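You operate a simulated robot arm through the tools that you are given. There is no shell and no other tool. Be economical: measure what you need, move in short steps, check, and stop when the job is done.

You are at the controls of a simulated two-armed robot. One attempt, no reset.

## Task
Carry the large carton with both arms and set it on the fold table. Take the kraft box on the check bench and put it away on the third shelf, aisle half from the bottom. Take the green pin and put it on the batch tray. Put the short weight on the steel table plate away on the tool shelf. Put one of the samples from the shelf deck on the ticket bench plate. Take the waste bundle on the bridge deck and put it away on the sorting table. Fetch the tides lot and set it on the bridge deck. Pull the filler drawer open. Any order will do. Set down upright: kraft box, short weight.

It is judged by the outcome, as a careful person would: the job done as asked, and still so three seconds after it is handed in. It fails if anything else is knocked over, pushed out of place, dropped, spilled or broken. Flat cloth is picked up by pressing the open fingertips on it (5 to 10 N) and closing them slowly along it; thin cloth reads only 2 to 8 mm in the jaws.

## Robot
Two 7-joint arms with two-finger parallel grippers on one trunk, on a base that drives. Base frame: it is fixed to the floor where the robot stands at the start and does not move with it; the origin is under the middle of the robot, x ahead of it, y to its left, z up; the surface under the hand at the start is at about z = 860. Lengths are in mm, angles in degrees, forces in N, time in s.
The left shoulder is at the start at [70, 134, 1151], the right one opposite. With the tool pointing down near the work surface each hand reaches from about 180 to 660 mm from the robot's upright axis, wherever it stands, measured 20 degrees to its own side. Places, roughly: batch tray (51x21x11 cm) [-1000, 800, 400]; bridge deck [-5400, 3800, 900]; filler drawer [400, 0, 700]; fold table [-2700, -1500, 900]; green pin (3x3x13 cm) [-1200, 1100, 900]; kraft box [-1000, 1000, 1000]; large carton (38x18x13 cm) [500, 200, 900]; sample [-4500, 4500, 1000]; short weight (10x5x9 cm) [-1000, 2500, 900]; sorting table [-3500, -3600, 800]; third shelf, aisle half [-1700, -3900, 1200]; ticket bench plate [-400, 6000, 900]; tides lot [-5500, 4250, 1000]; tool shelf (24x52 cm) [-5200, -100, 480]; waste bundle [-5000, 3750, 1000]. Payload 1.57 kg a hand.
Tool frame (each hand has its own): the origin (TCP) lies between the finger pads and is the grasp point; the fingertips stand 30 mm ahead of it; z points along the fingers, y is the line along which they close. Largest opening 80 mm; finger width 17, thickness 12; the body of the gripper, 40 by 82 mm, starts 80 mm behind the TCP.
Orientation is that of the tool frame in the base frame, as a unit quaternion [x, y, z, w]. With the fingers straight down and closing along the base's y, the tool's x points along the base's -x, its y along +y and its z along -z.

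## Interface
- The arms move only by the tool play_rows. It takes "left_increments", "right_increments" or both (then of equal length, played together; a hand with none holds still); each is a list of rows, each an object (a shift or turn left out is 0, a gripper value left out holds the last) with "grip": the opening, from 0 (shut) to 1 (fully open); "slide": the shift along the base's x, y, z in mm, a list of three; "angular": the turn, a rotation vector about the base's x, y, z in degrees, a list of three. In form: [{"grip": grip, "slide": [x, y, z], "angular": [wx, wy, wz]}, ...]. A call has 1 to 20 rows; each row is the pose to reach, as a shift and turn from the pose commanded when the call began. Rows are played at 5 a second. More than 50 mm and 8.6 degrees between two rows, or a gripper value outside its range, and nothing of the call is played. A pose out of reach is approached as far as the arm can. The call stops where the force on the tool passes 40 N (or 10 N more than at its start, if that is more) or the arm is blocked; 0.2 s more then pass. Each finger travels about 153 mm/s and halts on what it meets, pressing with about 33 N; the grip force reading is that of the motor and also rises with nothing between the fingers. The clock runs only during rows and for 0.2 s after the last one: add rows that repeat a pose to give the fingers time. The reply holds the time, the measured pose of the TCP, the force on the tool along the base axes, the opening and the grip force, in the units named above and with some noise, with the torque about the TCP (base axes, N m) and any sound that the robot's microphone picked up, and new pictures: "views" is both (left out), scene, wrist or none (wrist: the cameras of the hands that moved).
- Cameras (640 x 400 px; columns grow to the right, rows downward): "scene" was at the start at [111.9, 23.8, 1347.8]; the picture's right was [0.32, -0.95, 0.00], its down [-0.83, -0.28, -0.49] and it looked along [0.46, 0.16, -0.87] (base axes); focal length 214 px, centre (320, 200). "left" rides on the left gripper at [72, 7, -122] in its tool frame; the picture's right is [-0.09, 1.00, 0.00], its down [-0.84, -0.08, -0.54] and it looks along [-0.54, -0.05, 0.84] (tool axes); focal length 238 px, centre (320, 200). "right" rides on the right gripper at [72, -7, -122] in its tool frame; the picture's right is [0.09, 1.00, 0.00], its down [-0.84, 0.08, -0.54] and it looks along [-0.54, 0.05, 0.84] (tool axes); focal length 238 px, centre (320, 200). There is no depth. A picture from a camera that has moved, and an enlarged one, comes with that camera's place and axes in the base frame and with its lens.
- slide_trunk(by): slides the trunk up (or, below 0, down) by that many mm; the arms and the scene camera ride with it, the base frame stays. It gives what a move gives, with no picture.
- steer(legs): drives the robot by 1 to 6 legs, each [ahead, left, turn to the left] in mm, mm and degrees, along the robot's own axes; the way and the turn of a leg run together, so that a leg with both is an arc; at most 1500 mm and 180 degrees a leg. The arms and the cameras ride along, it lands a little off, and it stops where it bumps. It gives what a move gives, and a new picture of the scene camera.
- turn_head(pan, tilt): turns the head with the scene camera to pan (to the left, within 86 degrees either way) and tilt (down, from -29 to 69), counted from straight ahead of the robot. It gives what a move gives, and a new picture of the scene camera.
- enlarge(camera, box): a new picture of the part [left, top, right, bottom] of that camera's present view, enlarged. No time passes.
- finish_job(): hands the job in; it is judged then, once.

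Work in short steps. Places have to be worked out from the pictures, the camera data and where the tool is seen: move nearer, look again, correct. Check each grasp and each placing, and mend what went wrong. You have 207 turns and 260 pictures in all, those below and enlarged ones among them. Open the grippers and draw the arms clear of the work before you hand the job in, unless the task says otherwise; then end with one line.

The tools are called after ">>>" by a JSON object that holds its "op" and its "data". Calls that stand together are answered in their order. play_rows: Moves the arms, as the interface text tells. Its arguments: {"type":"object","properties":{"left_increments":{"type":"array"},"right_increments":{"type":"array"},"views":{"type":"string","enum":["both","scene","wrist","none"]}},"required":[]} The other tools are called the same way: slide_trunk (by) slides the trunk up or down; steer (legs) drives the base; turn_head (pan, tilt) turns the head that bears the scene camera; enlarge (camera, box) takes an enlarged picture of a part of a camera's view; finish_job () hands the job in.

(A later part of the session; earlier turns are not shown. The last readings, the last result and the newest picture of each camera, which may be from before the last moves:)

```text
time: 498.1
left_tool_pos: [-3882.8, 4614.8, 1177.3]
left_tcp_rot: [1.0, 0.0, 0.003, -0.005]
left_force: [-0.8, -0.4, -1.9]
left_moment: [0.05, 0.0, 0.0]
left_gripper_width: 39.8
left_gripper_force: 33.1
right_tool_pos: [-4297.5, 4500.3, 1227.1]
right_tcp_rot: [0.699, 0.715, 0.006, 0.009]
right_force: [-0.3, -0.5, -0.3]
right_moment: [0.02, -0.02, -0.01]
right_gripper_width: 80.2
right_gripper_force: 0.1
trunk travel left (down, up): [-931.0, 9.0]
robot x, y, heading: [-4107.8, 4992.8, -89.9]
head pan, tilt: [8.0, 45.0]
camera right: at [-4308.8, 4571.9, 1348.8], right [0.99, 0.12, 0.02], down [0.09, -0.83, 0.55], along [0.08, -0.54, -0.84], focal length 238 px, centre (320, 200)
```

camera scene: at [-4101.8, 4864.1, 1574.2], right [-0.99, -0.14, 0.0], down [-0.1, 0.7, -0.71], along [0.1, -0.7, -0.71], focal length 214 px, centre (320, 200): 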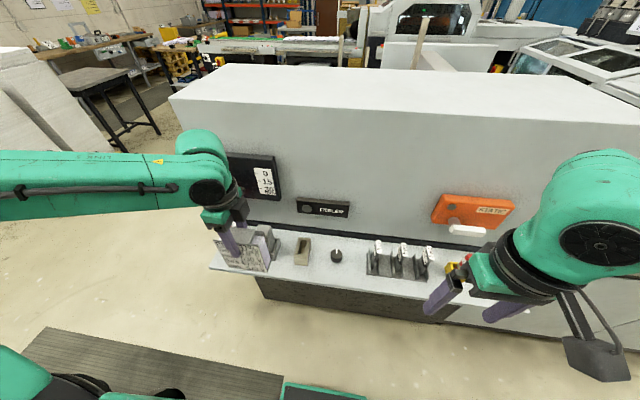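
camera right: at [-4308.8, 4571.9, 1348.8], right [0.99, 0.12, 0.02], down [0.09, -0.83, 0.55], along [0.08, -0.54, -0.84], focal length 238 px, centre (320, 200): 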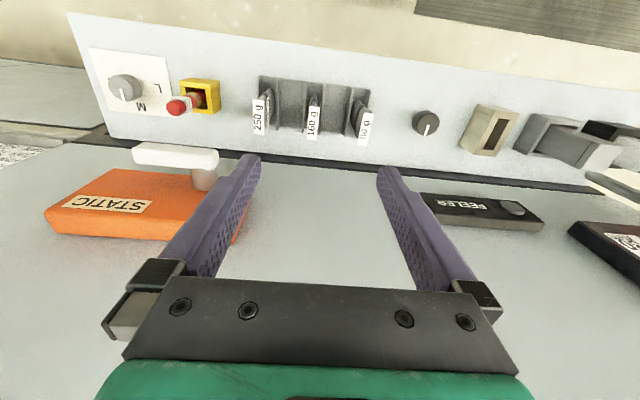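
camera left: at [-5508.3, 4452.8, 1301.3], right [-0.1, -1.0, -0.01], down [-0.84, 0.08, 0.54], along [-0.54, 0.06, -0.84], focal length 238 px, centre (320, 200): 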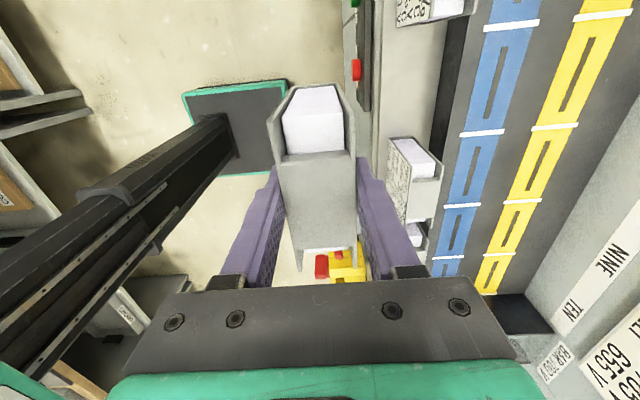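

I zoom in on the sample rack.

>>> {"op": "enlarge", "data": {"camera": "right", "box": [230, 60, 400, 160]}}

>>> {"op": "enlarge", "data": {"camera": "scene", "box": [330, 210, 470, 300]}}

```text
3.76 times, centred on (315, 110) of right
camera zoom: at [-4308.8, 4571.9, 1348.8], right [0.99, 0.12, 0.02], down [0.09, -0.83, 0.55], along [0.08, -0.54, -0.84], focal length 897 px, centre (339, 539)
```

zoom: 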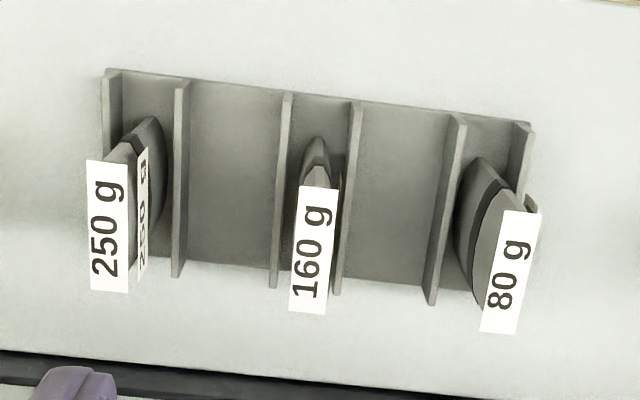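

```text
4.44 times, centred on (400, 255) of scene
camera zoom: at [-4099.2, 4861.3, 1573.9], right [-0.99, -0.14, 0.0], down [-0.1, 0.7, -0.71], along [0.1, -0.7, -0.71], focal length 953 px, centre (-36, -44)
```

zoom: 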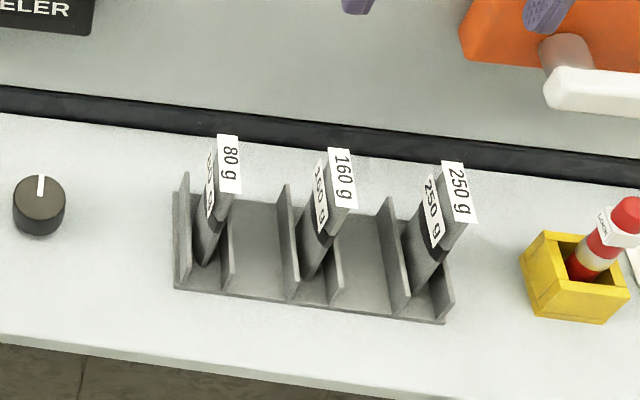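

The middle sample (160 g) stands at about (-4300, 4478), top z≈1035. I descend with a moderate opening and grip its upper part.

>>> {"op": "play_rows", "data": {"right_increments": [{"slide": [-2, -10, -40], "grip": 0.6}, {"slide": [-3, -20, -85]}, {"slide": [-3, -22, -130]}, {"slide": [-3, -22, -170]}], "views": "wrist"}}

```text
time: 499.1
left_tool_pos: [-3883.9, 4616.3, 1178.2]
left_tcp_rot: [1.0, -0.002, 0.002, -0.005]
left_force: [-0.3, -0.1, -1.0]
left_moment: [-0.02, -0.03, 0.0]
left_gripper_width: 39.7
left_gripper_force: 33.3
right_tool_pos: [-4302.5, 4482.0, 1057.1]
right_tcp_rot: [0.699, 0.715, 0.006, 0.01]
right_force: [-0.3, -1.0, -0.1]
right_moment: [-0.03, 0.01, -0.01]
right_gripper_width: 47.8
right_gripper_force: 0.1
trunk travel left (down, up): [-931.0, 9.0]
robot x, y, heading: [-4109.5, 4990.8, -89.9]
head pan, tilt: [8.0, 45.0]
camera right: at [-4312.9, 4553.2, 1179.1], right [0.99, 0.11, 0.02], down [0.08, -0.83, 0.55], along [0.08, -0.54, -0.84], focal length 238 px, centre (320, 200)
```

right: 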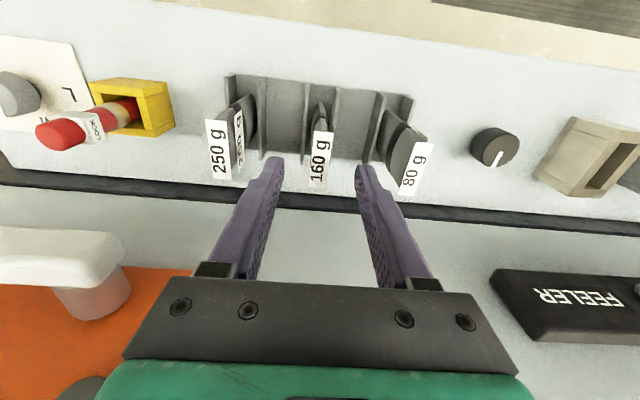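

The sample is centred between the fingers. I go down 44 mm and close.

>>> {"op": "play_rows", "data": {"right_increments": [{"slide": [0, 0, -22]}, {"slide": [0, 0, -44]}, {"slide": [0, 0, -44], "grip": 0.4}, {"slide": [0, 0, -44], "grip": 0.2}, {"slide": [0, 0, -44], "grip": 0}, {"slide": [0, 0, -44], "grip": 0}], "views": "wrist"}}

```text
time: 500.5
left_tool_pos: [-3883.7, 4617.6, 1178.1]
left_tcp_rot: [1.0, -0.001, 0.003, -0.005]
left_force: [0.1, -0.6, -2.0]
left_moment: [-0.01, 0.0, 0.03]
left_gripper_width: 39.9
left_gripper_force: 32.8
right_tool_pos: [-4301.2, 4481.5, 1014.9]
right_tcp_rot: [0.699, 0.715, 0.006, 0.01]
right_force: [-0.2, 0.5, -0.2]
right_moment: [-0.01, 0.0, 0.0]
right_gripper_width: 14.9
right_gripper_force: 31.0
trunk travel left (down, up): [-931.0, 9.0]
robot x, y, heading: [-4111.6, 4992.7, -90.0]
head pan, tilt: [8.0, 45.0]
camera right: at [-4312.8, 4553.5, 1135.4], right [0.99, 0.11, 0.02], down [0.08, -0.83, 0.55], along [0.08, -0.54, -0.84], focal length 238 px, centre (320, 200)
```

right: 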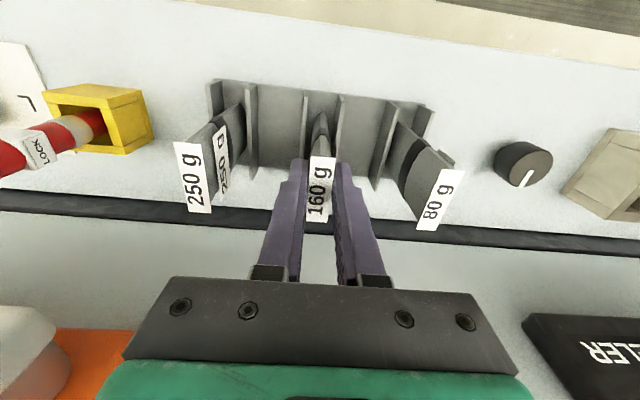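

Sample gripped (15 mm). I lift straight up, then draw back.

>>> {"op": "play_rows", "data": {"right_increments": [{"slide": [0, 0, 15]}, {"slide": [0, 0, 45]}, {"slide": [0, 0, 90]}, {"slide": [0, 0, 130]}, {"slide": [0, 0, 165]}, {"slide": [0, 40, 180]}, {"slide": [0, 85, 180]}, {"slide": [0, 130, 180]}], "views": "wrist"}}

```text
time: 502.3
left_tool_pos: [-3883.7, 4618.5, 1177.3]
left_tcp_rot: [1.0, -0.001, 0.003, -0.003]
left_force: [0.0, 0.7, -1.2]
left_moment: [-0.02, 0.0, 0.0]
left_gripper_width: 39.7
left_gripper_force: 32.6
right_tool_pos: [-4302.0, 4615.1, 1195.4]
right_tcp_rot: [0.7, 0.714, 0.006, 0.01]
right_force: [0.5, 0.4, -0.4]
right_moment: [-0.02, 0.0, 0.01]
right_gripper_width: 15.2
right_gripper_force: 31.2
trunk travel left (down, up): [-931.0, 9.0]
robot x, y, heading: [-4114.2, 4990.2, -89.7]
head pan, tilt: [8.0, 45.0]
camera right: at [-4313.2, 4685.9, 1316.5], right [0.99, 0.11, 0.02], down [0.08, -0.83, 0.55], along [0.08, -0.54, -0.83], focal length 238 px, centre (320, 200)
```

right: 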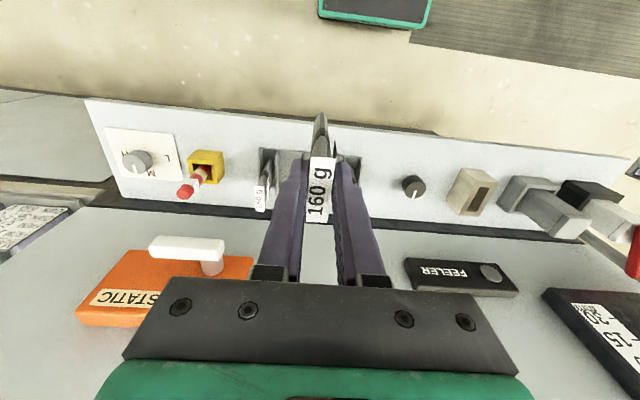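

Sample in hand. I drive east toward the ticket bench and turn to face it.

>>> {"op": "steer", "data": {"legs": [[0, 1450, 0], [0, 1450, 0], [0, 780, 0], [0, 0, 90], [0, 0, 90]]}}

>>> {"op": "turn_head", "data": {"pan": 0, "tilt": 25}}

```text
time: 527.6
left_tool_pos: [-678.3, 5378.3, 1179.0]
left_tcp_rot: [0.009, 1.0, -0.004, -0.003]
left_force: [0.9, 0.2, -2.1]
left_moment: [0.0, -0.01, -0.01]
left_gripper_width: 39.5
left_gripper_force: 32.9
right_tool_pos: [-259.2, 5376.9, 1195.1]
right_tcp_rot: [0.71, -0.704, -0.01, 0.007]
right_force: [-0.6, -0.5, -1.0]
right_moment: [0.0, -0.01, 0.02]
right_gripper_width: 14.9
right_gripper_force: 30.9
trunk travel left (down, up): [-931.0, 9.0]
robot x, y, heading: [-454.3, 5002.3, 89.2]
head pan, tilt: [8.0, 45.0]
camera scene: at [-465.2, 5133.6, 1574.2], right [0.99, 0.13, 0.0], down [0.09, -0.7, -0.71], along [-0.09, 0.7, -0.71], focal length 214 px, centre (320, 200)
```

scene: 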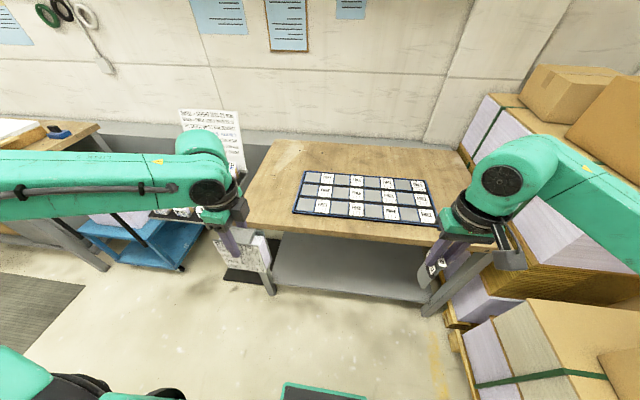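

```text
time: 528.4
left_tool_pos: [-677.5, 5378.1, 1178.5]
left_tcp_rot: [0.008, 1.0, -0.005, -0.003]
left_force: [0.1, -0.5, -2.4]
left_moment: [-0.02, 0.03, 0.03]
left_gripper_width: 39.7
left_gripper_force: 33.5
right_tool_pos: [-258.4, 5376.9, 1194.8]
right_tcp_rot: [0.71, -0.705, -0.011, 0.005]
right_force: [0.4, -0.6, -0.3]
right_moment: [0.05, -0.02, -0.01]
right_gripper_width: 14.7
right_gripper_force: 30.8
trunk travel left (down, up): [-931.0, 9.0]
robot x, y, heading: [-452.3, 5001.6, 89.5]
head pan, tilt: [0.0, 25.0]
camera scene: at [-454.3, 5145.0, 1604.7], right [1.0, -0.01, 0.0], down [0.0, -0.42, -0.91], along [0.01, 0.91, -0.42], focal length 214 px, centre (320, 200)
```

scene: 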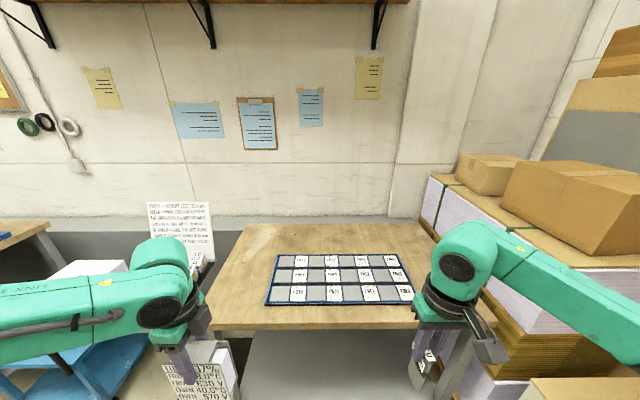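

I enlarge the plate on the ticket bench and the notice at its left.

>>> {"op": "enlarge", "data": {"camera": "scene", "box": [240, 235, 440, 320]}}

>>> {"op": "enlarge", "data": {"camera": "scene", "box": [140, 190, 230, 250]}}

```text
3.20 times, centred on (340, 278) of scene
camera zoom: at [-454.3, 5145.0, 1604.7], right [1.0, -0.01, 0.0], down [0.0, -0.42, -0.91], along [0.01, 0.91, -0.42], focal length 686 px, centre (256, -48)
```

zoom: 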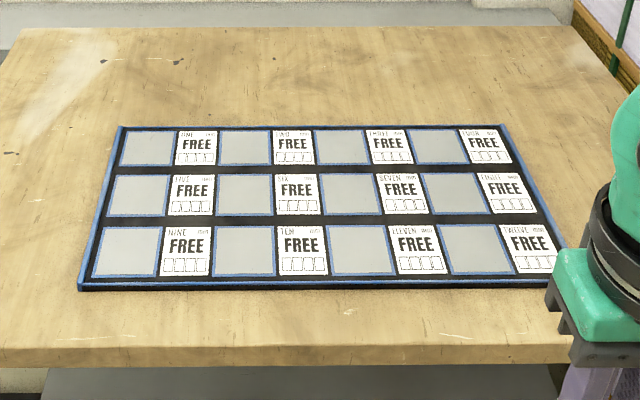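

```text
6.67 times, centred on (185, 220) of scene
camera zoom: at [-454.3, 5145.0, 1604.7], right [1.0, -0.01, 0.0], down [0.0, -0.42, -0.91], along [0.01, 0.91, -0.42], focal length 1430 px, centre (1220, 67)
```

zoom: 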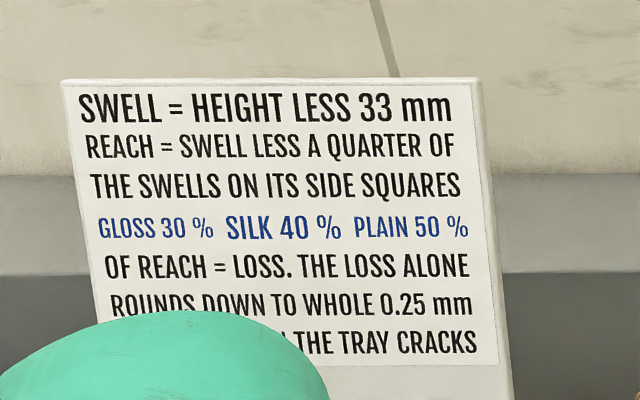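

The plate has 12 free squares. I will lay the sample on the front-row third square, about (-315, 5790). First I tuck the left hand, tilt the right hand 60° forward, and approach.

>>> {"op": "play_rows", "data": {"left_increments": [{"slide": [0, -15, 5]}, {"slide": [0, -30, 10]}, {"slide": [0, -45, 15]}, {"slide": [0, -60, 20]}, {"slide": [0, -80, 20]}, {"slide": [0, -95, 20]}, {"slide": [0, -110, 20]}, {"slide": [0, -110, 20]}], "right_increments": [{"slide": [-5, 0, -5], "angular": [7.5, 0, 0]}, {"slide": [-10, 0, -10], "angular": [15, 0, 0]}, {"slide": [-15, 0, -15], "angular": [22.5, 0, 0]}, {"slide": [-20, 5, -20], "angular": [30, 0, 0]}, {"slide": [-25, 10, -25], "angular": [37.5, 0, 0]}, {"slide": [-30, 15, -30], "angular": [45, 0, 0]}, {"slide": [-35, 20, -35], "angular": [52.5, 0, 0]}, {"slide": [-40, 25, -40], "angular": [60, 0, 0]}], "views": "none"}}

>>> {"op": "steer", "data": {"legs": [[245, 0, 0.5]]}}

>>> {"op": "slide_trunk", "data": {"by": -160}}

>>> {"op": "enlarge", "data": {"camera": "right", "box": [0, 0, 640, 400]}}

```text
time: 530.2
left_tool_pos: [-684.5, 5315.8, 1219.3]
left_tcp_rot: [0.008, 1.0, -0.004, -0.003]
left_force: [-0.2, -0.1, -1.7]
left_moment: [0.04, -0.02, -0.01]
left_gripper_width: 39.7
left_gripper_force: 33.7
left hand out of reach, approached as far as the arm can: row 4, 5, 6, 7, 8
right_tool_pos: [-286.6, 5387.1, 1169.0]
right_tcp_rot: [0.667, -0.655, -0.258, -0.245]
right_force: [1.0, -0.4, 0.0]
right_moment: [-0.03, -0.02, 0.01]
right_gripper_width: 15.0
right_gripper_force: 30.2
right hand out of reach, approached as far as the arm can: row 6, 7, 8
trunk travel left (down, up): [-931.0, 9.0]
robot x, y, heading: [-454.6, 4997.9, 89.6]
head pan, tilt: [0.0, 25.0]
```

```text
time: 532.0
left_tool_pos: [-684.6, 5559.5, 1221.3]
left_tcp_rot: [0.004, 1.0, -0.002, -0.002]
left_force: [-0.3, -0.8, -1.5]
left_moment: [0.03, 0.04, -0.01]
left_gripper_width: 39.6
left_gripper_force: 33.3
right_tool_pos: [-287.2, 5633.5, 1169.8]
right_tcp_rot: [0.669, -0.652, -0.26, -0.245]
right_force: [0.8, 0.0, 0.3]
right_moment: [-0.03, 0.01, -0.02]
right_gripper_width: 14.7
right_gripper_force: 31.2
trunk travel left (down, up): [-931.0, 9.0]
robot x, y, heading: [-454.5, 5245.4, 90.0]
head pan, tilt: [0.0, 25.0]
camera scene: at [-453.6, 5386.5, 1605.2], right [1.0, 0.0, 0.0], down [0.0, -0.42, -0.91], along [0.0, 0.91, -0.42], focal length 214 px, centre (320, 200)
```

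scene: 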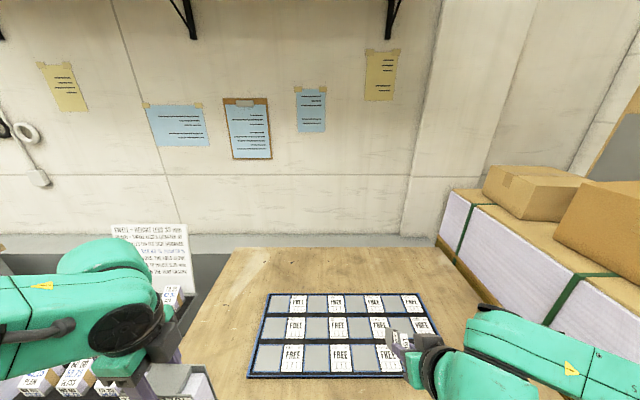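

```text
time: 533.9
left_tool_pos: [-684.3, 5561.5, 1060.3]
left_tcp_rot: [0.004, 1.0, -0.004, -0.003]
left_force: [-0.1, 0.5, -1.1]
left_moment: [0.03, -0.04, 0.01]
left_gripper_width: 39.7
left_gripper_force: 33.8
right_tool_pos: [-287.4, 5637.0, 1007.7]
right_tcp_rot: [0.669, -0.653, -0.259, -0.243]
right_force: [-0.4, 0.2, -0.6]
right_moment: [-0.04, -0.03, -0.02]
right_gripper_width: 15.0
right_gripper_force: 31.0
trunk travel left (down, up): [-771.0, 169.0]
robot x, y, heading: [-451.7, 5244.5, 90.1]
head pan, tilt: [0.0, 25.0]
```

```text
1.00 times, centred on (320, 200) of right (not enlarged: the box is as wide or as high as the picture)
camera zoom: at [-275.9, 5501.8, 1051.1], right [-0.99, -0.1, -0.05], down [-0.07, 0.26, 0.96], along [-0.08, 0.96, -0.27], focal length 238 px, centre (320, 200)
```

zoom: 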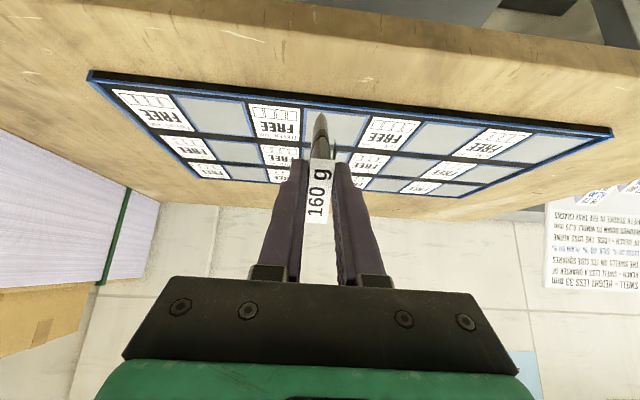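

The plate is at z≈863 with the target square at (-322, 5787). I move the sample over it and lower to light contact.

>>> {"op": "play_rows", "data": {"right_increments": [{"slide": [-12, 45, -10]}, {"slide": [-24, 90, -20]}, {"slide": [-35, 135, -30]}, {"slide": [-35, 143, -50]}, {"slide": [-35, 143, -62]}, {"slide": [-35, 143, -70]}, {"slide": [-35, 143, -77]}, {"slide": [-35, 143, -84]}, {"slide": [-35, 143, -91]}], "views": "wrist"}}

```text
time: 535.2
left_tool_pos: [-684.2, 5557.8, 1060.8]
left_tcp_rot: [0.005, 1.0, -0.002, -0.002]
left_force: [0.9, 0.4, -2.4]
left_moment: [-0.03, 0.03, -0.01]
left_gripper_width: 40.0
left_gripper_force: 33.3
right_tool_pos: [-324.1, 5778.8, 951.9]
right_tcp_rot: [0.667, -0.65, -0.267, -0.247]
right_force: [1.9, -15.8, 24.0]
right_moment: [0.23, -0.21, -0.13]
right_gripper_width: 15.2
right_gripper_force: 30.7
trunk travel left (down, up): [-771.0, 169.0]
robot x, y, heading: [-455.9, 5245.8, 89.4]
head pan, tilt: [0.0, 25.0]
stopped in row 6 (right hand): the force on the tool passed its limit at 46 N (the readings are from after the stop); the commanded pose is now the measured one
camera right: at [-311.8, 5642.3, 992.7], right [-0.99, -0.1, -0.05], down [-0.07, 0.25, 0.97], along [-0.09, 0.96, -0.25], focal length 238 px, centre (320, 200)
```

right: 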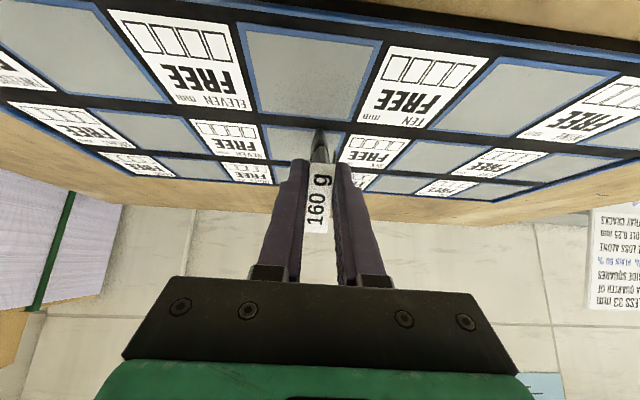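

The sample's tip touches the plate. I pitch the hand flatter about the tip to lay the sample down more gently.

>>> {"op": "play_rows", "data": {"right_increments": [{"slide": [0, -2, 3]}, {"slide": [0, -9, -6], "angular": [6, 0, 0]}, {"slide": [0, -17, -14], "angular": [12, 0, 0]}, {"slide": [0, -24, -23], "angular": [18, 0, 0]}, {"slide": [0, -29, -31], "angular": [23, 0, 0]}], "views": "wrist"}}

```text
time: 536.4
left_tool_pos: [-683.6, 5560.6, 1059.7]
left_tcp_rot: [0.005, 1.0, -0.004, -0.003]
left_force: [-0.2, 0.6, -2.2]
left_moment: [-0.02, -0.02, -0.02]
left_gripper_width: 39.6
left_gripper_force: 32.6
right_tool_pos: [-331.8, 5759.7, 933.6]
right_tcp_rot: [0.636, -0.615, -0.342, -0.319]
right_force: [8.4, -1.6, 12.8]
right_moment: [0.96, -0.5, -0.66]
right_gripper_width: 15.0
right_gripper_force: 31.0
right hand out of reach, approached as far as the arm can: row 4, 5
trunk travel left (down, up): [-771.0, 169.0]
robot x, y, heading: [-454.5, 5242.3, 89.8]
head pan, tilt: [0.0, 25.0]
camera right: at [-317.4, 5618.3, 941.4], right [-0.99, -0.09, -0.06], down [-0.06, 0.02, 1.0], along [-0.09, 1.0, -0.03], focal length 238 px, centre (320, 200)
```

right: 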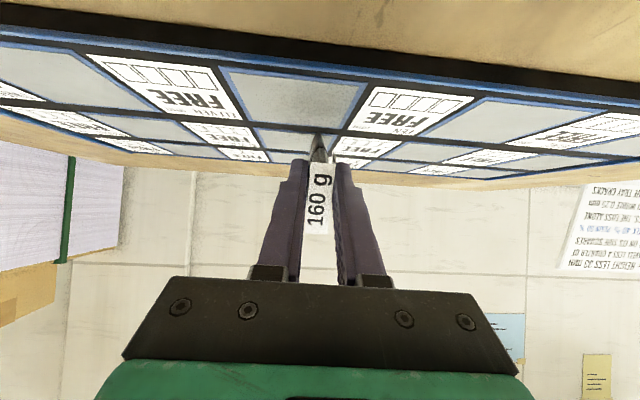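

The sample is now at a shallow angle with its tip on the plate. I open slowly and draw the hand up and back.

>>> {"op": "play_rows", "data": {"right_increments": [{"grip": 0.25, "slide": [0, 0, 0]}, {"grip": 0.35}, {"grip": 0.5}, {"grip": 0.7}, {"grip": 0.7, "slide": [0, -20, 25]}, {"slide": [0, -50, 60]}, {"slide": [0, -85, 90]}], "views": "wrist"}}

```text
time: 538.0
left_tool_pos: [-684.5, 5561.5, 1060.4]
left_tcp_rot: [0.004, 1.0, -0.004, -0.003]
left_force: [0.1, -0.7, -2.8]
left_moment: [0.0, 0.01, -0.01]
left_gripper_width: 39.8
left_gripper_force: 32.9
right_tool_pos: [-333.6, 5672.8, 1021.4]
right_tcp_rot: [0.638, -0.613, -0.341, -0.316]
right_force: [0.1, -0.7, 0.0]
right_moment: [0.01, 0.0, -0.02]
right_gripper_width: 56.0
right_gripper_force: 0.0
trunk travel left (down, up): [-771.0, 169.0]
robot x, y, heading: [-453.8, 5247.5, 89.8]
head pan, tilt: [0.0, 25.0]
camera right: at [-318.9, 5532.4, 1031.5], right [-0.99, -0.1, -0.06], down [-0.06, 0.03, 1.0], along [-0.1, 0.99, -0.03], focal length 238 px, centre (320, 200)
```

right: 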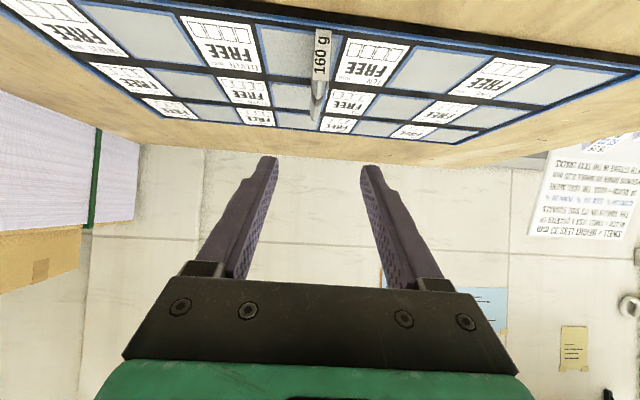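

The sample lies on the plate. I return the right hand to pointing down and drive round to the south side of the bridge deck with TIDES.

>>> {"op": "play_rows", "data": {"right_increments": [{"slide": [8, -10, 5], "angular": [-8, 0, 0]}, {"slide": [16, -20, 10], "angular": [-16, 0, 0]}, {"slide": [24, -30, 15], "angular": [-24, 0, 0]}, {"slide": [32, -40, 20], "angular": [-32, 0, 0]}, {"slide": [40, -50, 25], "angular": [-40, 0, 0]}, {"slide": [48, -60, 30], "angular": [-48, 0, 0]}, {"slide": [56, -60, 30], "angular": [-56, 0, 0]}], "views": "none"}}

>>> {"op": "steer", "data": {"legs": [[-650, 0, 0], [0, 1450, 0], [0, 1150, 0], [-1450, 0, 0], [-250, 1400, 0], [0, 600, 0]]}}

>>> {"op": "turn_head", "data": {"pan": 0, "tilt": 28}}

```text
time: 539.6
left_tool_pos: [-685.9, 5562.1, 1059.0]
left_tcp_rot: [0.005, 1.0, -0.005, -0.002]
left_force: [0.2, 0.3, -2.4]
left_moment: [-0.02, 0.0, -0.02]
left_gripper_width: 39.4
left_gripper_force: 32.7
right_tool_pos: [-277.2, 5616.1, 1051.2]
right_tcp_rot: [0.711, -0.703, -0.01, 0.022]
right_force: [0.9, 0.3, 0.9]
right_moment: [0.01, -0.01, 0.01]
right_gripper_width: 56.0
right_gripper_force: 0.1
trunk travel left (down, up): [-771.0, 169.0]
robot x, y, heading: [-457.0, 5245.4, 89.7]
head pan, tilt: [0.0, 25.0]
```

```text
time: 572.0
left_tool_pos: [-5277.8, 3226.3, 1059.4]
left_tcp_rot: [0.01, 1.0, -0.005, -0.003]
left_force: [0.8, -0.1, -2.4]
left_moment: [0.0, 0.02, 0.02]
left_gripper_width: 39.6
left_gripper_force: 33.3
right_tool_pos: [-4868.0, 3277.7, 1051.5]
right_tcp_rot: [0.709, -0.705, -0.012, 0.021]
right_force: [0.1, -0.2, -0.4]
right_moment: [0.03, -0.04, -0.02]
right_gripper_width: 56.2
right_gripper_force: 0.0
trunk travel left (down, up): [-771.0, 169.0]
robot x, y, heading: [-5049.0, 2908.6, 89.3]
head pan, tilt: [0.0, 25.0]
camera scene: at [-5046.8, 3053.5, 1444.8], right [1.0, -0.01, 0.0], down [-0.01, -0.42, -0.91], along [0.01, 0.91, -0.42], focal length 214 px, centre (320, 200)
```

scene: 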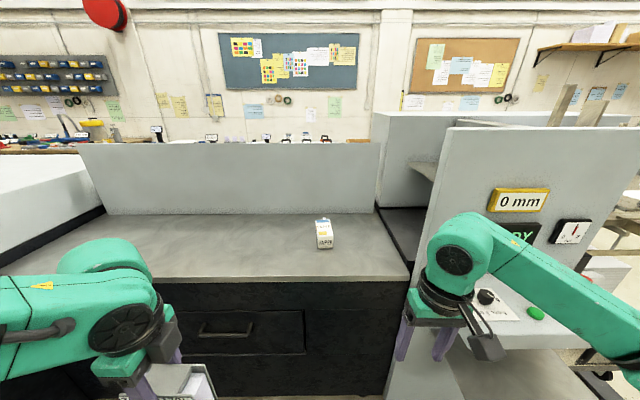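

```text
time: 572.6
left_tool_pos: [-5277.7, 3226.0, 1059.2]
left_tcp_rot: [0.009, 1.0, -0.005, -0.002]
left_force: [-0.5, 0.4, -2.4]
left_moment: [0.02, 0.05, -0.01]
left_gripper_width: 39.7
left_gripper_force: 32.4
right_tool_pos: [-4869.1, 3277.9, 1051.8]
right_tcp_rot: [0.709, -0.705, -0.012, 0.02]
right_force: [0.1, 0.3, -0.8]
right_moment: [-0.02, -0.02, 0.0]
right_gripper_width: 56.2
right_gripper_force: 0.2
trunk travel left (down, up): [-771.0, 169.0]
robot x, y, heading: [-5047.4, 2905.1, 89.5]
head pan, tilt: [0.0, 28.0]
camera scene: at [-5047.7, 3052.6, 1440.0], right [1.0, -0.01, 0.0], down [-0.01, -0.47, -0.88], along [0.01, 0.88, -0.47], focal length 214 px, centre (320, 200)
```

scene: 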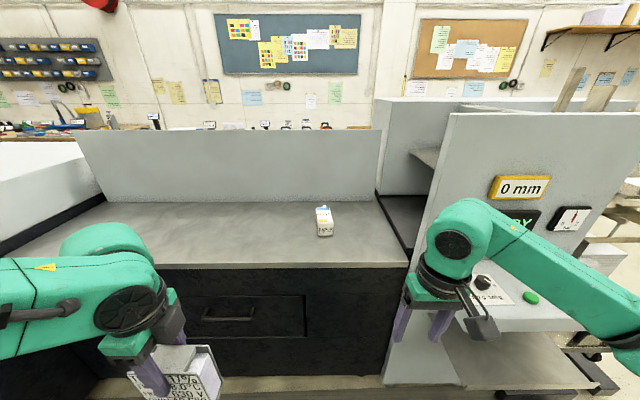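

The deck is clear left of the waste carton. I tuck the right hand, drive 330 mm forward, and reach with TIDES to about (-5280, 3770).

>>> {"op": "play_rows", "data": {"right_increments": [{"slide": [-40, -20, 0]}, {"slide": [-80, -40, 0]}, {"slide": [-100, -50, 0]}], "views": "none"}}

>>> {"op": "steer", "data": {"legs": [[320, 0, 0.5]]}}

>>> {"op": "play_rows", "data": {"left_increments": [{"slide": [0, 40, 0]}, {"slide": [0, 85, 0]}, {"slide": [0, 130, 0]}, {"slide": [0, 175, -10]}, {"slide": [0, 215, -25]}, {"slide": [0, 215, -50]}], "views": "none"}}

>>> {"op": "enlarge", "data": {"camera": "scene", "box": [140, 150, 460, 350]}}

```text
time: 573.4
left_tool_pos: [-5278.2, 3226.7, 1059.3]
left_tcp_rot: [0.008, 1.0, -0.005, -0.003]
left_force: [0.1, 0.0, -2.5]
left_moment: [-0.01, 0.0, -0.02]
left_gripper_width: 39.7
left_gripper_force: 32.3
right_tool_pos: [-4968.3, 3226.9, 1051.9]
right_tcp_rot: [0.708, -0.706, -0.012, 0.021]
right_force: [0.5, -0.3, -0.3]
right_moment: [0.0, -0.02, -0.02]
right_gripper_width: 55.9
right_gripper_force: 0.0
trunk travel left (down, up): [-771.0, 169.0]
robot x, y, heading: [-5047.1, 2907.0, 89.0]
head pan, tilt: [0.0, 28.0]
```

```text
time: 575.5
left_tool_pos: [-5278.9, 3541.2, 1059.6]
left_tcp_rot: [0.002, 1.0, -0.004, -0.002]
left_force: [-0.1, -0.5, -2.7]
left_moment: [-0.02, 0.03, 0.01]
left_gripper_width: 39.7
left_gripper_force: 33.0
right_tool_pos: [-4970.4, 3547.5, 1052.8]
right_tcp_rot: [0.714, -0.7, -0.012, 0.02]
right_force: [0.0, -0.2, -0.2]
right_moment: [0.0, 0.0, 0.0]
right_gripper_width: 56.2
right_gripper_force: 0.1
trunk travel left (down, up): [-771.0, 169.0]
robot x, y, heading: [-5049.0, 3225.2, 90.0]
head pan, tilt: [0.0, 28.0]
camera scene: at [-5047.8, 3369.7, 1440.2], right [1.0, 0.0, 0.0], down [0.0, -0.47, -0.88], along [0.0, 0.88, -0.47], focal length 214 px, centre (320, 200)
```

scene: 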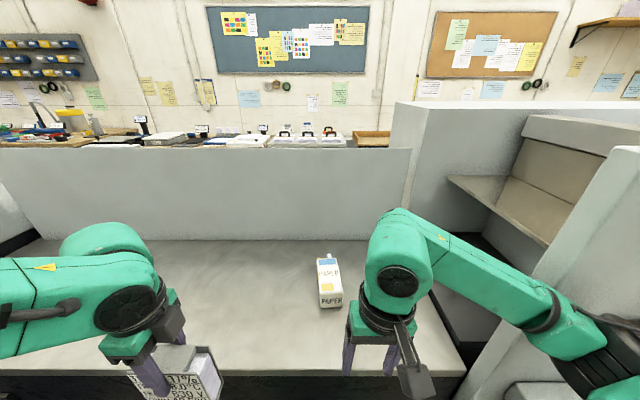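

```text
time: 577.0
left_tool_pos: [-5279.9, 3757.5, 1009.0]
left_tcp_rot: [0.004, 1.0, -0.005, -0.003]
left_force: [0.4, -0.3, -2.6]
left_moment: [0.01, 0.0, 0.04]
left_gripper_width: 39.7
left_gripper_force: 32.8
right_tool_pos: [-4971.0, 3547.4, 1053.7]
right_tcp_rot: [0.713, -0.701, -0.013, 0.02]
right_force: [1.0, -0.5, 0.0]
right_moment: [0.05, -0.03, 0.0]
right_gripper_width: 56.2
right_gripper_force: 0.1
trunk travel left (down, up): [-771.0, 169.0]
robot x, y, heading: [-5045.2, 3223.8, 90.3]
head pan, tilt: [0.0, 28.0]
```

```text
2.00 times, centred on (300, 250) of scene
camera zoom: at [-5048.4, 3371.3, 1440.0], right [1.0, 0.0, 0.0], down [0.0, -0.47, -0.88], along [0.0, 0.88, -0.47], focal length 429 px, centre (360, 100)
```

zoom: 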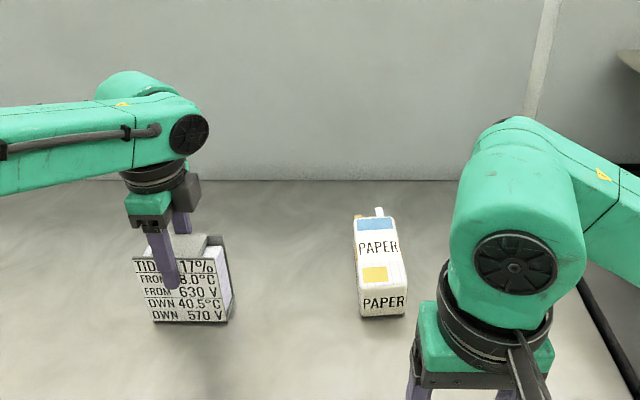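

TIDES is over the free deck area. I lower it until contact.

>>> {"op": "play_rows", "data": {"left_increments": [{"slide": [0, 0, -15]}, {"slide": [0, 0, -25]}, {"slide": [0, 0, -32]}, {"slide": [0, 0, -38]}, {"slide": [0, 0, -44]}, {"slide": [0, 0, -50]}, {"slide": [0, 0, -56]}, {"slide": [0, 0, -62]}, {"slide": [0, 0, -68]}], "views": "none"}}

```text
time: 577.8
left_tool_pos: [-5276.5, 3757.0, 983.3]
left_tcp_rot: [0.003, 1.0, 0.001, -0.003]
left_force: [1.0, -7.0, 17.9]
left_moment: [-0.74, 0.57, 0.25]
left_gripper_width: 39.7
left_gripper_force: 33.1
right_tool_pos: [-4968.1, 3545.7, 1052.3]
right_tcp_rot: [0.713, -0.701, -0.014, 0.02]
right_force: [0.6, 0.1, -0.6]
right_moment: [-0.04, 0.02, 0.02]
right_gripper_width: 56.1
right_gripper_force: 0.2
trunk travel left (down, up): [-771.0, 169.0]
robot x, y, heading: [-5045.6, 3225.9, 89.8]
head pan, tilt: [0.0, 28.0]
stopped in row 4 (left hand): the force on the tool passed its limit at 44 N (the readings are from after the stop); the commanded pose is now the measured one
```

Contact at z≈983 (deck ≈890). I release TIDES and rise.

>>> {"op": "play_rows", "data": {"left_increments": [{"slide": [0, 0, 1]}, {"slide": [0, 0, 0], "grip": 0.55}, {"slide": [0, 0, 0], "grip": 0.7}, {"slide": [0, 0, 0], "grip": 1}, {"slide": [0, 0, 0], "grip": 1}, {"slide": [0, 0, 40]}, {"slide": [0, 0, 85]}, {"slide": [0, -30, 120]}, {"slide": [0, -75, 130]}, {"slide": [0, -120, 130]}], "views": "scene"}}

```text
time: 580.0
left_tool_pos: [-5277.8, 3636.0, 1110.1]
left_tcp_rot: [0.004, 1.0, -0.001, -0.002]
left_force: [0.2, -1.1, 0.2]
left_moment: [0.02, -0.02, 0.02]
left_gripper_width: 79.9
left_gripper_force: 0.1
right_tool_pos: [-4970.5, 3545.5, 1053.6]
right_tcp_rot: [0.713, -0.701, -0.013, 0.02]
right_force: [-1.1, -0.2, 0.3]
right_moment: [0.02, 0.02, 0.02]
right_gripper_width: 55.7
right_gripper_force: 0.0
trunk travel left (down, up): [-771.0, 169.0]
robot x, y, heading: [-5046.1, 3227.8, 90.0]
head pan, tilt: [0.0, 28.0]
camera scene: at [-5048.2, 3369.0, 1440.2], right [1.0, 0.0, 0.0], down [0.0, -0.47, -0.88], along [0.0, 0.88, -0.47], focal length 214 px, centre (320, 200)
```

scene: 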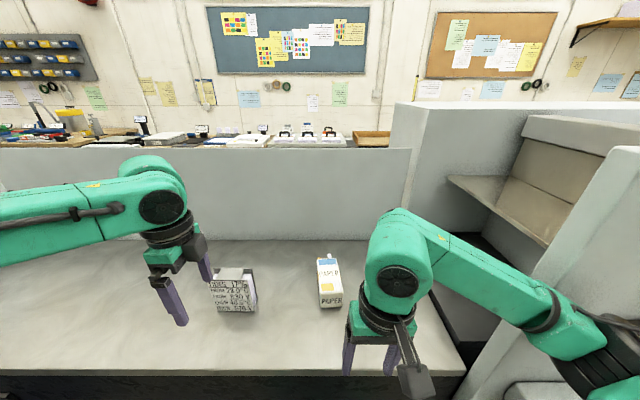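

TIDES stands on the bridge deck. The waste carton lies at ≈(-5020, 3818), 65 wide, top z≈958. I drive 80 mm closer and bring the right hand above it.

>>> {"op": "steer", "data": {"legs": [[80, 0, 0]]}}

>>> {"op": "play_rows", "data": {"right_increments": [{"slide": [-10, 35, 5], "grip": 1, "angular": [0, -1.4, 1.3]}, {"slide": [-22, 75, 10], "angular": [0, -2.7, 2.7]}, {"slide": [-34, 115, 10], "angular": [0, -2.7, 2.7]}, {"slide": [-44, 155, 10], "angular": [0, -2.7, 2.7]}, {"slide": [-50, 190, 10], "angular": [0, -2.7, 2.7]}, {"slide": [-50, 190, 10], "angular": [0, -2.7, 2.7]}], "views": "wrist"}}

```text
time: 580.9
left_tool_pos: [-5281.8, 3653.4, 1113.6]
left_tcp_rot: [0.005, 1.0, 0.004, 0.0]
left_force: [0.0, 0.5, -0.2]
left_moment: [0.01, -0.02, -0.01]
left_gripper_width: 80.0
left_gripper_force: 0.0
right_tool_pos: [-4971.3, 3560.7, 1055.6]
right_tcp_rot: [0.711, -0.703, -0.014, 0.014]
right_force: [0.7, 0.7, 0.3]
right_moment: [-0.03, 0.0, 0.0]
right_gripper_width: 55.9
right_gripper_force: 0.1
trunk travel left (down, up): [-771.0, 169.0]
robot x, y, heading: [-5045.3, 3248.4, 89.8]
head pan, tilt: [0.0, 28.0]
stopped in leg 1: the robot was blocked; the commanded pose is now the measured one
camera scene: at [-5052.4, 3380.6, 1441.7], right [1.0, 0.0, 0.0], down [0.0, -0.46, -0.89], along [0.01, 0.89, -0.46], focal length 214 px, centre (320, 200)
```

scene: 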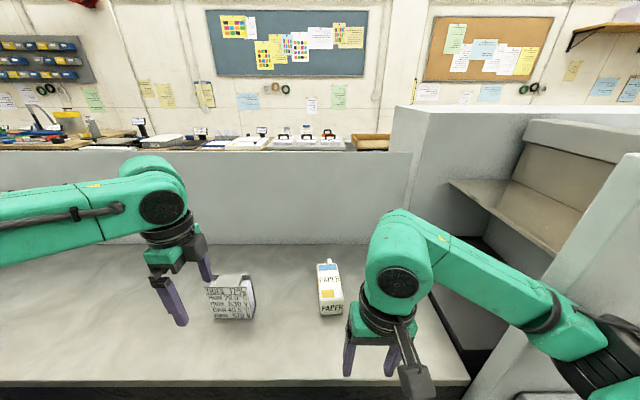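

```text
time: 582.3
left_tool_pos: [-5274.6, 3657.4, 1112.7]
left_tcp_rot: [0.005, 1.0, 0.001, -0.004]
left_force: [0.4, -0.8, 0.5]
left_moment: [0.08, 0.05, 0.01]
left_gripper_width: 80.0
left_gripper_force: 0.0
right_tool_pos: [-5017.6, 3756.4, 1064.2]
right_tcp_rot: [0.729, -0.684, 0.003, 0.003]
right_force: [-0.4, -0.7, 1.1]
right_moment: [0.08, 0.02, -0.02]
right_gripper_width: 80.0
right_gripper_force: 0.1
trunk travel left (down, up): [-771.0, 169.0]
robot x, y, heading: [-5044.9, 3252.6, 89.7]
head pan, tilt: [0.0, 28.0]
camera right: at [-5005.4, 3684.6, 1186.7], right [-0.99, -0.15, 0.0], down [-0.13, 0.83, 0.54], along [-0.08, 0.53, -0.84], focal length 238 px, centre (320, 200)
```

right: 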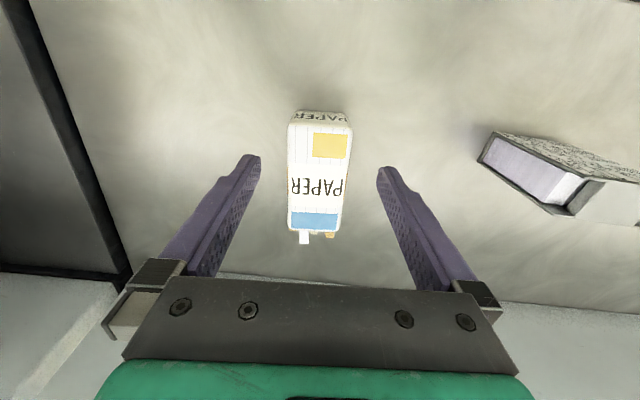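

The carton is at ≈(-5022, 3806). I correct position and yaw, descend and grip it.

>>> {"op": "play_rows", "data": {"right_increments": [{"slide": [-4, 25, 0], "angular": [0, 0, 2.3]}, {"slide": [-5, 50, 0], "angular": [0, 0, 4.5]}, {"slide": [-5, 50, -40], "angular": [0, 0, 4.5]}, {"slide": [-5, 50, -80], "angular": [0, 0, 4.5]}, {"slide": [-5, 50, -110], "angular": [0, 0, 4.5]}, {"slide": [-5, 50, -132], "angular": [0, 0, 4.5]}, {"slide": [-5, 50, -132], "angular": [0, 0, 4.5], "grip": 0.7}, {"slide": [-5, 50, -132], "angular": [0, 0, 4.5], "grip": 0.4}, {"slide": [-5, 50, -132], "angular": [0, 0, 4.5], "grip": 0}, {"slide": [-5, 50, -132], "angular": [0, 0, 4.5], "grip": 0}], "views": "wrist"}}

```text
time: 584.5
left_tool_pos: [-5277.7, 3663.5, 1108.7]
left_tcp_rot: [0.005, 1.0, -0.002, -0.002]
left_force: [-1.1, 0.1, -0.1]
left_moment: [0.02, 0.01, -0.01]
left_gripper_width: 79.9
left_gripper_force: 0.2
right_tool_pos: [-5024.1, 3809.7, 929.7]
right_tcp_rot: [0.755, -0.656, 0.005, 0.004]
right_force: [-1.8, 5.1, 12.9]
right_moment: [-0.03, 0.56, -0.19]
right_gripper_width: 65.3
right_gripper_force: 33.2
trunk travel left (down, up): [-771.0, 169.0]
robot x, y, heading: [-5044.0, 3249.2, 90.2]
head pan, tilt: [0.0, 28.0]
camera right: at [-5007.6, 3741.4, 1052.6], right [-0.97, -0.23, 0.0], down [-0.19, 0.82, 0.53], along [-0.12, 0.52, -0.85], focal length 238 px, centre (320, 200)
```

right: 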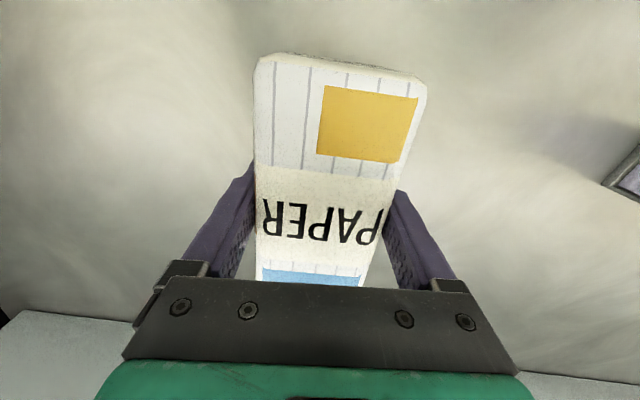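

Carton gripped (65 mm). I lift it and draw back.

>>> {"op": "play_rows", "data": {"right_increments": [{"slide": [0, 0, 12]}, {"slide": [0, 0, 40]}, {"slide": [0, 0, 85]}, {"slide": [0, 0, 130]}, {"slide": [10, -40, 150]}, {"slide": [20, -85, 150]}, {"slide": [30, -130, 150], "angular": [0, 0, -4]}, {"slide": [40, -175, 150], "angular": [0, 0, -8]}, {"slide": [40, -220, 150], "angular": [0, 0, -8]}], "views": "scene"}}

```text
time: 586.5
left_tool_pos: [-5288.3, 3649.3, 1111.5]
left_tcp_rot: [0.006, 1.0, 0.005, 0.003]
left_force: [-0.2, -0.6, -0.2]
left_moment: [0.11, -0.02, 0.02]
left_gripper_width: 79.9
left_gripper_force: 0.2
right_tool_pos: [-4993.4, 3577.2, 1083.7]
right_tcp_rot: [-0.706, 0.709, -0.007, 0.004]
right_force: [-1.5, -2.2, -1.5]
right_moment: [0.17, -0.21, -0.01]
right_gripper_width: 65.3
right_gripper_force: 33.0
trunk travel left (down, up): [-771.0, 169.0]
robot x, y, heading: [-5043.9, 3248.3, 89.7]
head pan, tilt: [0.0, 28.0]
camera scene: at [-5062.6, 3376.6, 1441.8], right [1.0, -0.01, 0.01], down [0.01, -0.46, -0.89], along [0.01, 0.89, -0.46], focal length 214 px, centre (320, 200)
```

scene: 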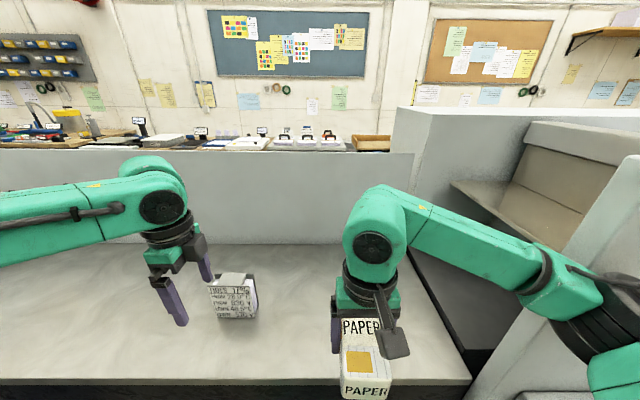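

Waste in hand. I back off and drive the known route: east, through the aisle and south toward the rack area.

>>> {"op": "steer", "data": {"legs": [[-1150, 0, 0.3], [0, -1450, 0], [-200, -1450, 0], [-220, -1000, 0], [0, -720, 0], [-1450, 0, 0]]}}

>>> {"op": "steer", "data": {"legs": [[-1450, -30, 0], [-1400, 0, 0], [0, 0, 90]]}}

>>> {"op": "turn_head", "data": {"pan": 10, "tilt": 12}}

```text
time: 621.4
left_tool_pos: [-638.7, 643.8, 1108.0]
left_tcp_rot: [0.002, 1.0, -0.001, -0.002]
left_force: [-0.3, 0.6, 0.7]
left_moment: [0.02, 0.01, 0.01]
left_gripper_width: 80.2
left_gripper_force: 0.1
right_tool_pos: [-344.1, 573.6, 1079.5]
right_tcp_rot: [0.709, -0.705, 0.007, 0.006]
right_force: [-0.3, 0.7, -1.6]
right_moment: [-0.01, -0.03, -0.04]
right_gripper_width: 64.6
right_gripper_force: 33.2
trunk travel left (down, up): [-771.0, 169.0]
robot x, y, heading: [-406.2, 234.2, 90.1]
head pan, tilt: [0.0, 28.0]
camera scene: at [-406.2, 378.6, 1439.9], right [1.0, 0.0, 0.0], down [0.0, -0.47, -0.88], along [0.0, 0.88, -0.47], focal length 214 px, centre (320, 200)
```

scene: 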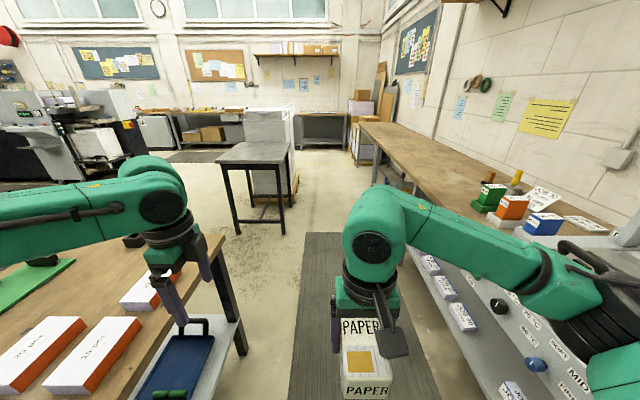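

```text
time: 639.0
left_tool_pos: [-817.1, -2855.7, 1109.7]
left_tcp_rot: [-0.704, 0.71, -0.003, 0.0]
left_force: [0.6, 0.2, 0.3]
left_moment: [0.01, 0.01, -0.02]
left_gripper_width: 79.9
left_gripper_force: 0.1
right_tool_pos: [-744.8, -2562.3, 1078.9]
right_tcp_rot: [1.0, 0.001, 0.009, 0.0]
right_force: [0.0, 0.0, -1.2]
right_moment: [0.02, 0.01, 0.0]
right_gripper_width: 65.0
right_gripper_force: 33.4
trunk travel left (down, up): [-771.0, 169.0]
robot x, y, heading: [-403.5, -2627.3, 180.1]
head pan, tilt: [0.0, 28.0]
camera scene: at [-547.8, -2622.3, 1440.0], right [0.0, 1.0, 0.0], down [0.47, 0.0, -0.88], along [-0.88, 0.0, -0.47], focal length 214 px, centre (320, 200)
```

scene: 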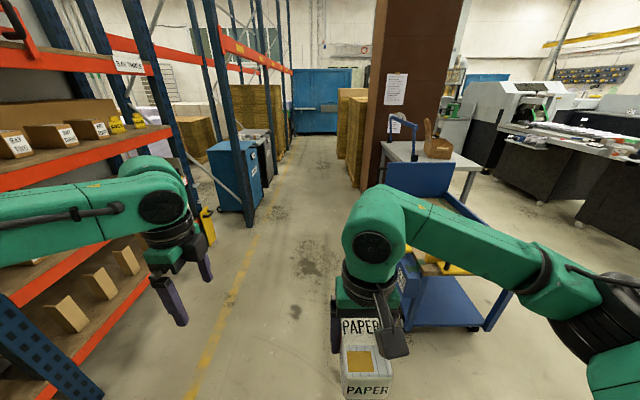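

```text
time: 639.8
left_tool_pos: [-817.3, -2855.6, 1109.4]
left_tcp_rot: [-0.704, 0.71, -0.002, 0.0]
left_force: [0.5, -0.4, 0.3]
left_moment: [0.01, 0.0, 0.03]
left_gripper_width: 79.8
left_gripper_force: 0.1
right_tool_pos: [-745.7, -2562.6, 1079.2]
right_tcp_rot: [1.0, 0.0, 0.008, -0.001]
right_force: [-0.3, 0.0, -1.5]
right_moment: [0.01, 0.0, -0.01]
right_gripper_width: 64.5
right_gripper_force: 33.3
trunk travel left (down, up): [-771.0, 169.0]
robot x, y, heading: [-405.5, -2626.7, 179.7]
head pan, tilt: [10.0, 12.0]
camera scene: at [-548.4, -2638.6, 1465.8], right [-0.17, 0.98, 0.0], down [0.21, 0.04, -0.98], along [-0.96, -0.17, -0.21], focal length 214 px, centre (320, 200)
```

scene: 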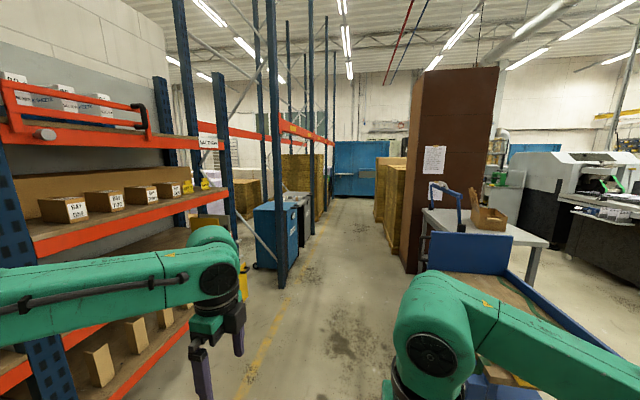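

The corridor west is open. I drive along it toward the bins and look for the sorting table.

>>> {"op": "steer", "data": {"legs": [[300, 230, 0.3], [1400, 0, 0]]}}

>>> {"op": "turn_head", "data": {"pan": 35, "tilt": 18}}

```text
time: 648.8
left_tool_pos: [-2523.8, -3109.0, 1109.0]
left_tcp_rot: [0.71, -0.704, 0.003, 0.0]
left_force: [-0.9, 0.9, 0.0]
left_moment: [-0.02, 0.0, -0.01]
left_gripper_width: 80.0
left_gripper_force: 0.1
right_tool_pos: [-2456.4, -2814.4, 1078.7]
right_tcp_rot: [1.0, 0.009, 0.008, -0.001]
right_force: [-0.5, 0.3, -1.2]
right_moment: [-0.01, 0.03, 0.01]
right_gripper_width: 64.3
right_gripper_force: 32.6
trunk travel left (down, up): [-771.0, 169.0]
robot x, y, heading: [-2116.6, -2872.9, -179.1]
head pan, tilt: [10.0, 12.0]
camera scene: at [-2257.4, -2887.7, 1465.9], right [-0.19, 0.98, 0.0], down [0.2, 0.04, -0.98], along [-0.96, -0.19, -0.21], focal length 214 px, centre (320, 200)
```

scene: 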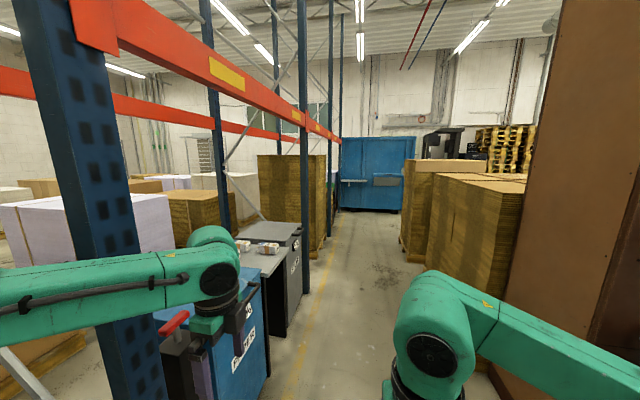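

```text
time: 649.7
left_tool_pos: [-2521.5, -3110.5, 1109.2]
left_tcp_rot: [0.711, -0.703, 0.003, 0.001]
left_force: [-0.1, 0.0, 0.2]
left_moment: [0.01, 0.01, 0.03]
left_gripper_width: 79.9
left_gripper_force: 0.1
right_tool_pos: [-2457.7, -2814.4, 1079.4]
right_tcp_rot: [1.0, 0.009, 0.008, -0.001]
right_force: [-0.1, 0.4, -1.7]
right_moment: [-0.01, -0.02, 0.01]
right_gripper_width: 64.6
right_gripper_force: 33.3
trunk travel left (down, up): [-771.0, 169.0]
robot x, y, heading: [-2115.5, -2871.4, -179.1]
head pan, tilt: [35.0, 18.0]
camera scene: at [-2242.0, -2924.7, 1456.1], right [-0.59, 0.81, 0.0], down [0.25, 0.18, -0.95], along [-0.77, -0.56, -0.31], focal length 214 px, centre (320, 200)
```

scene: 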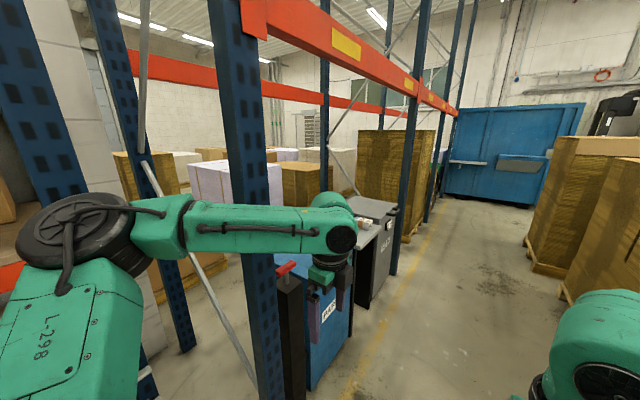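

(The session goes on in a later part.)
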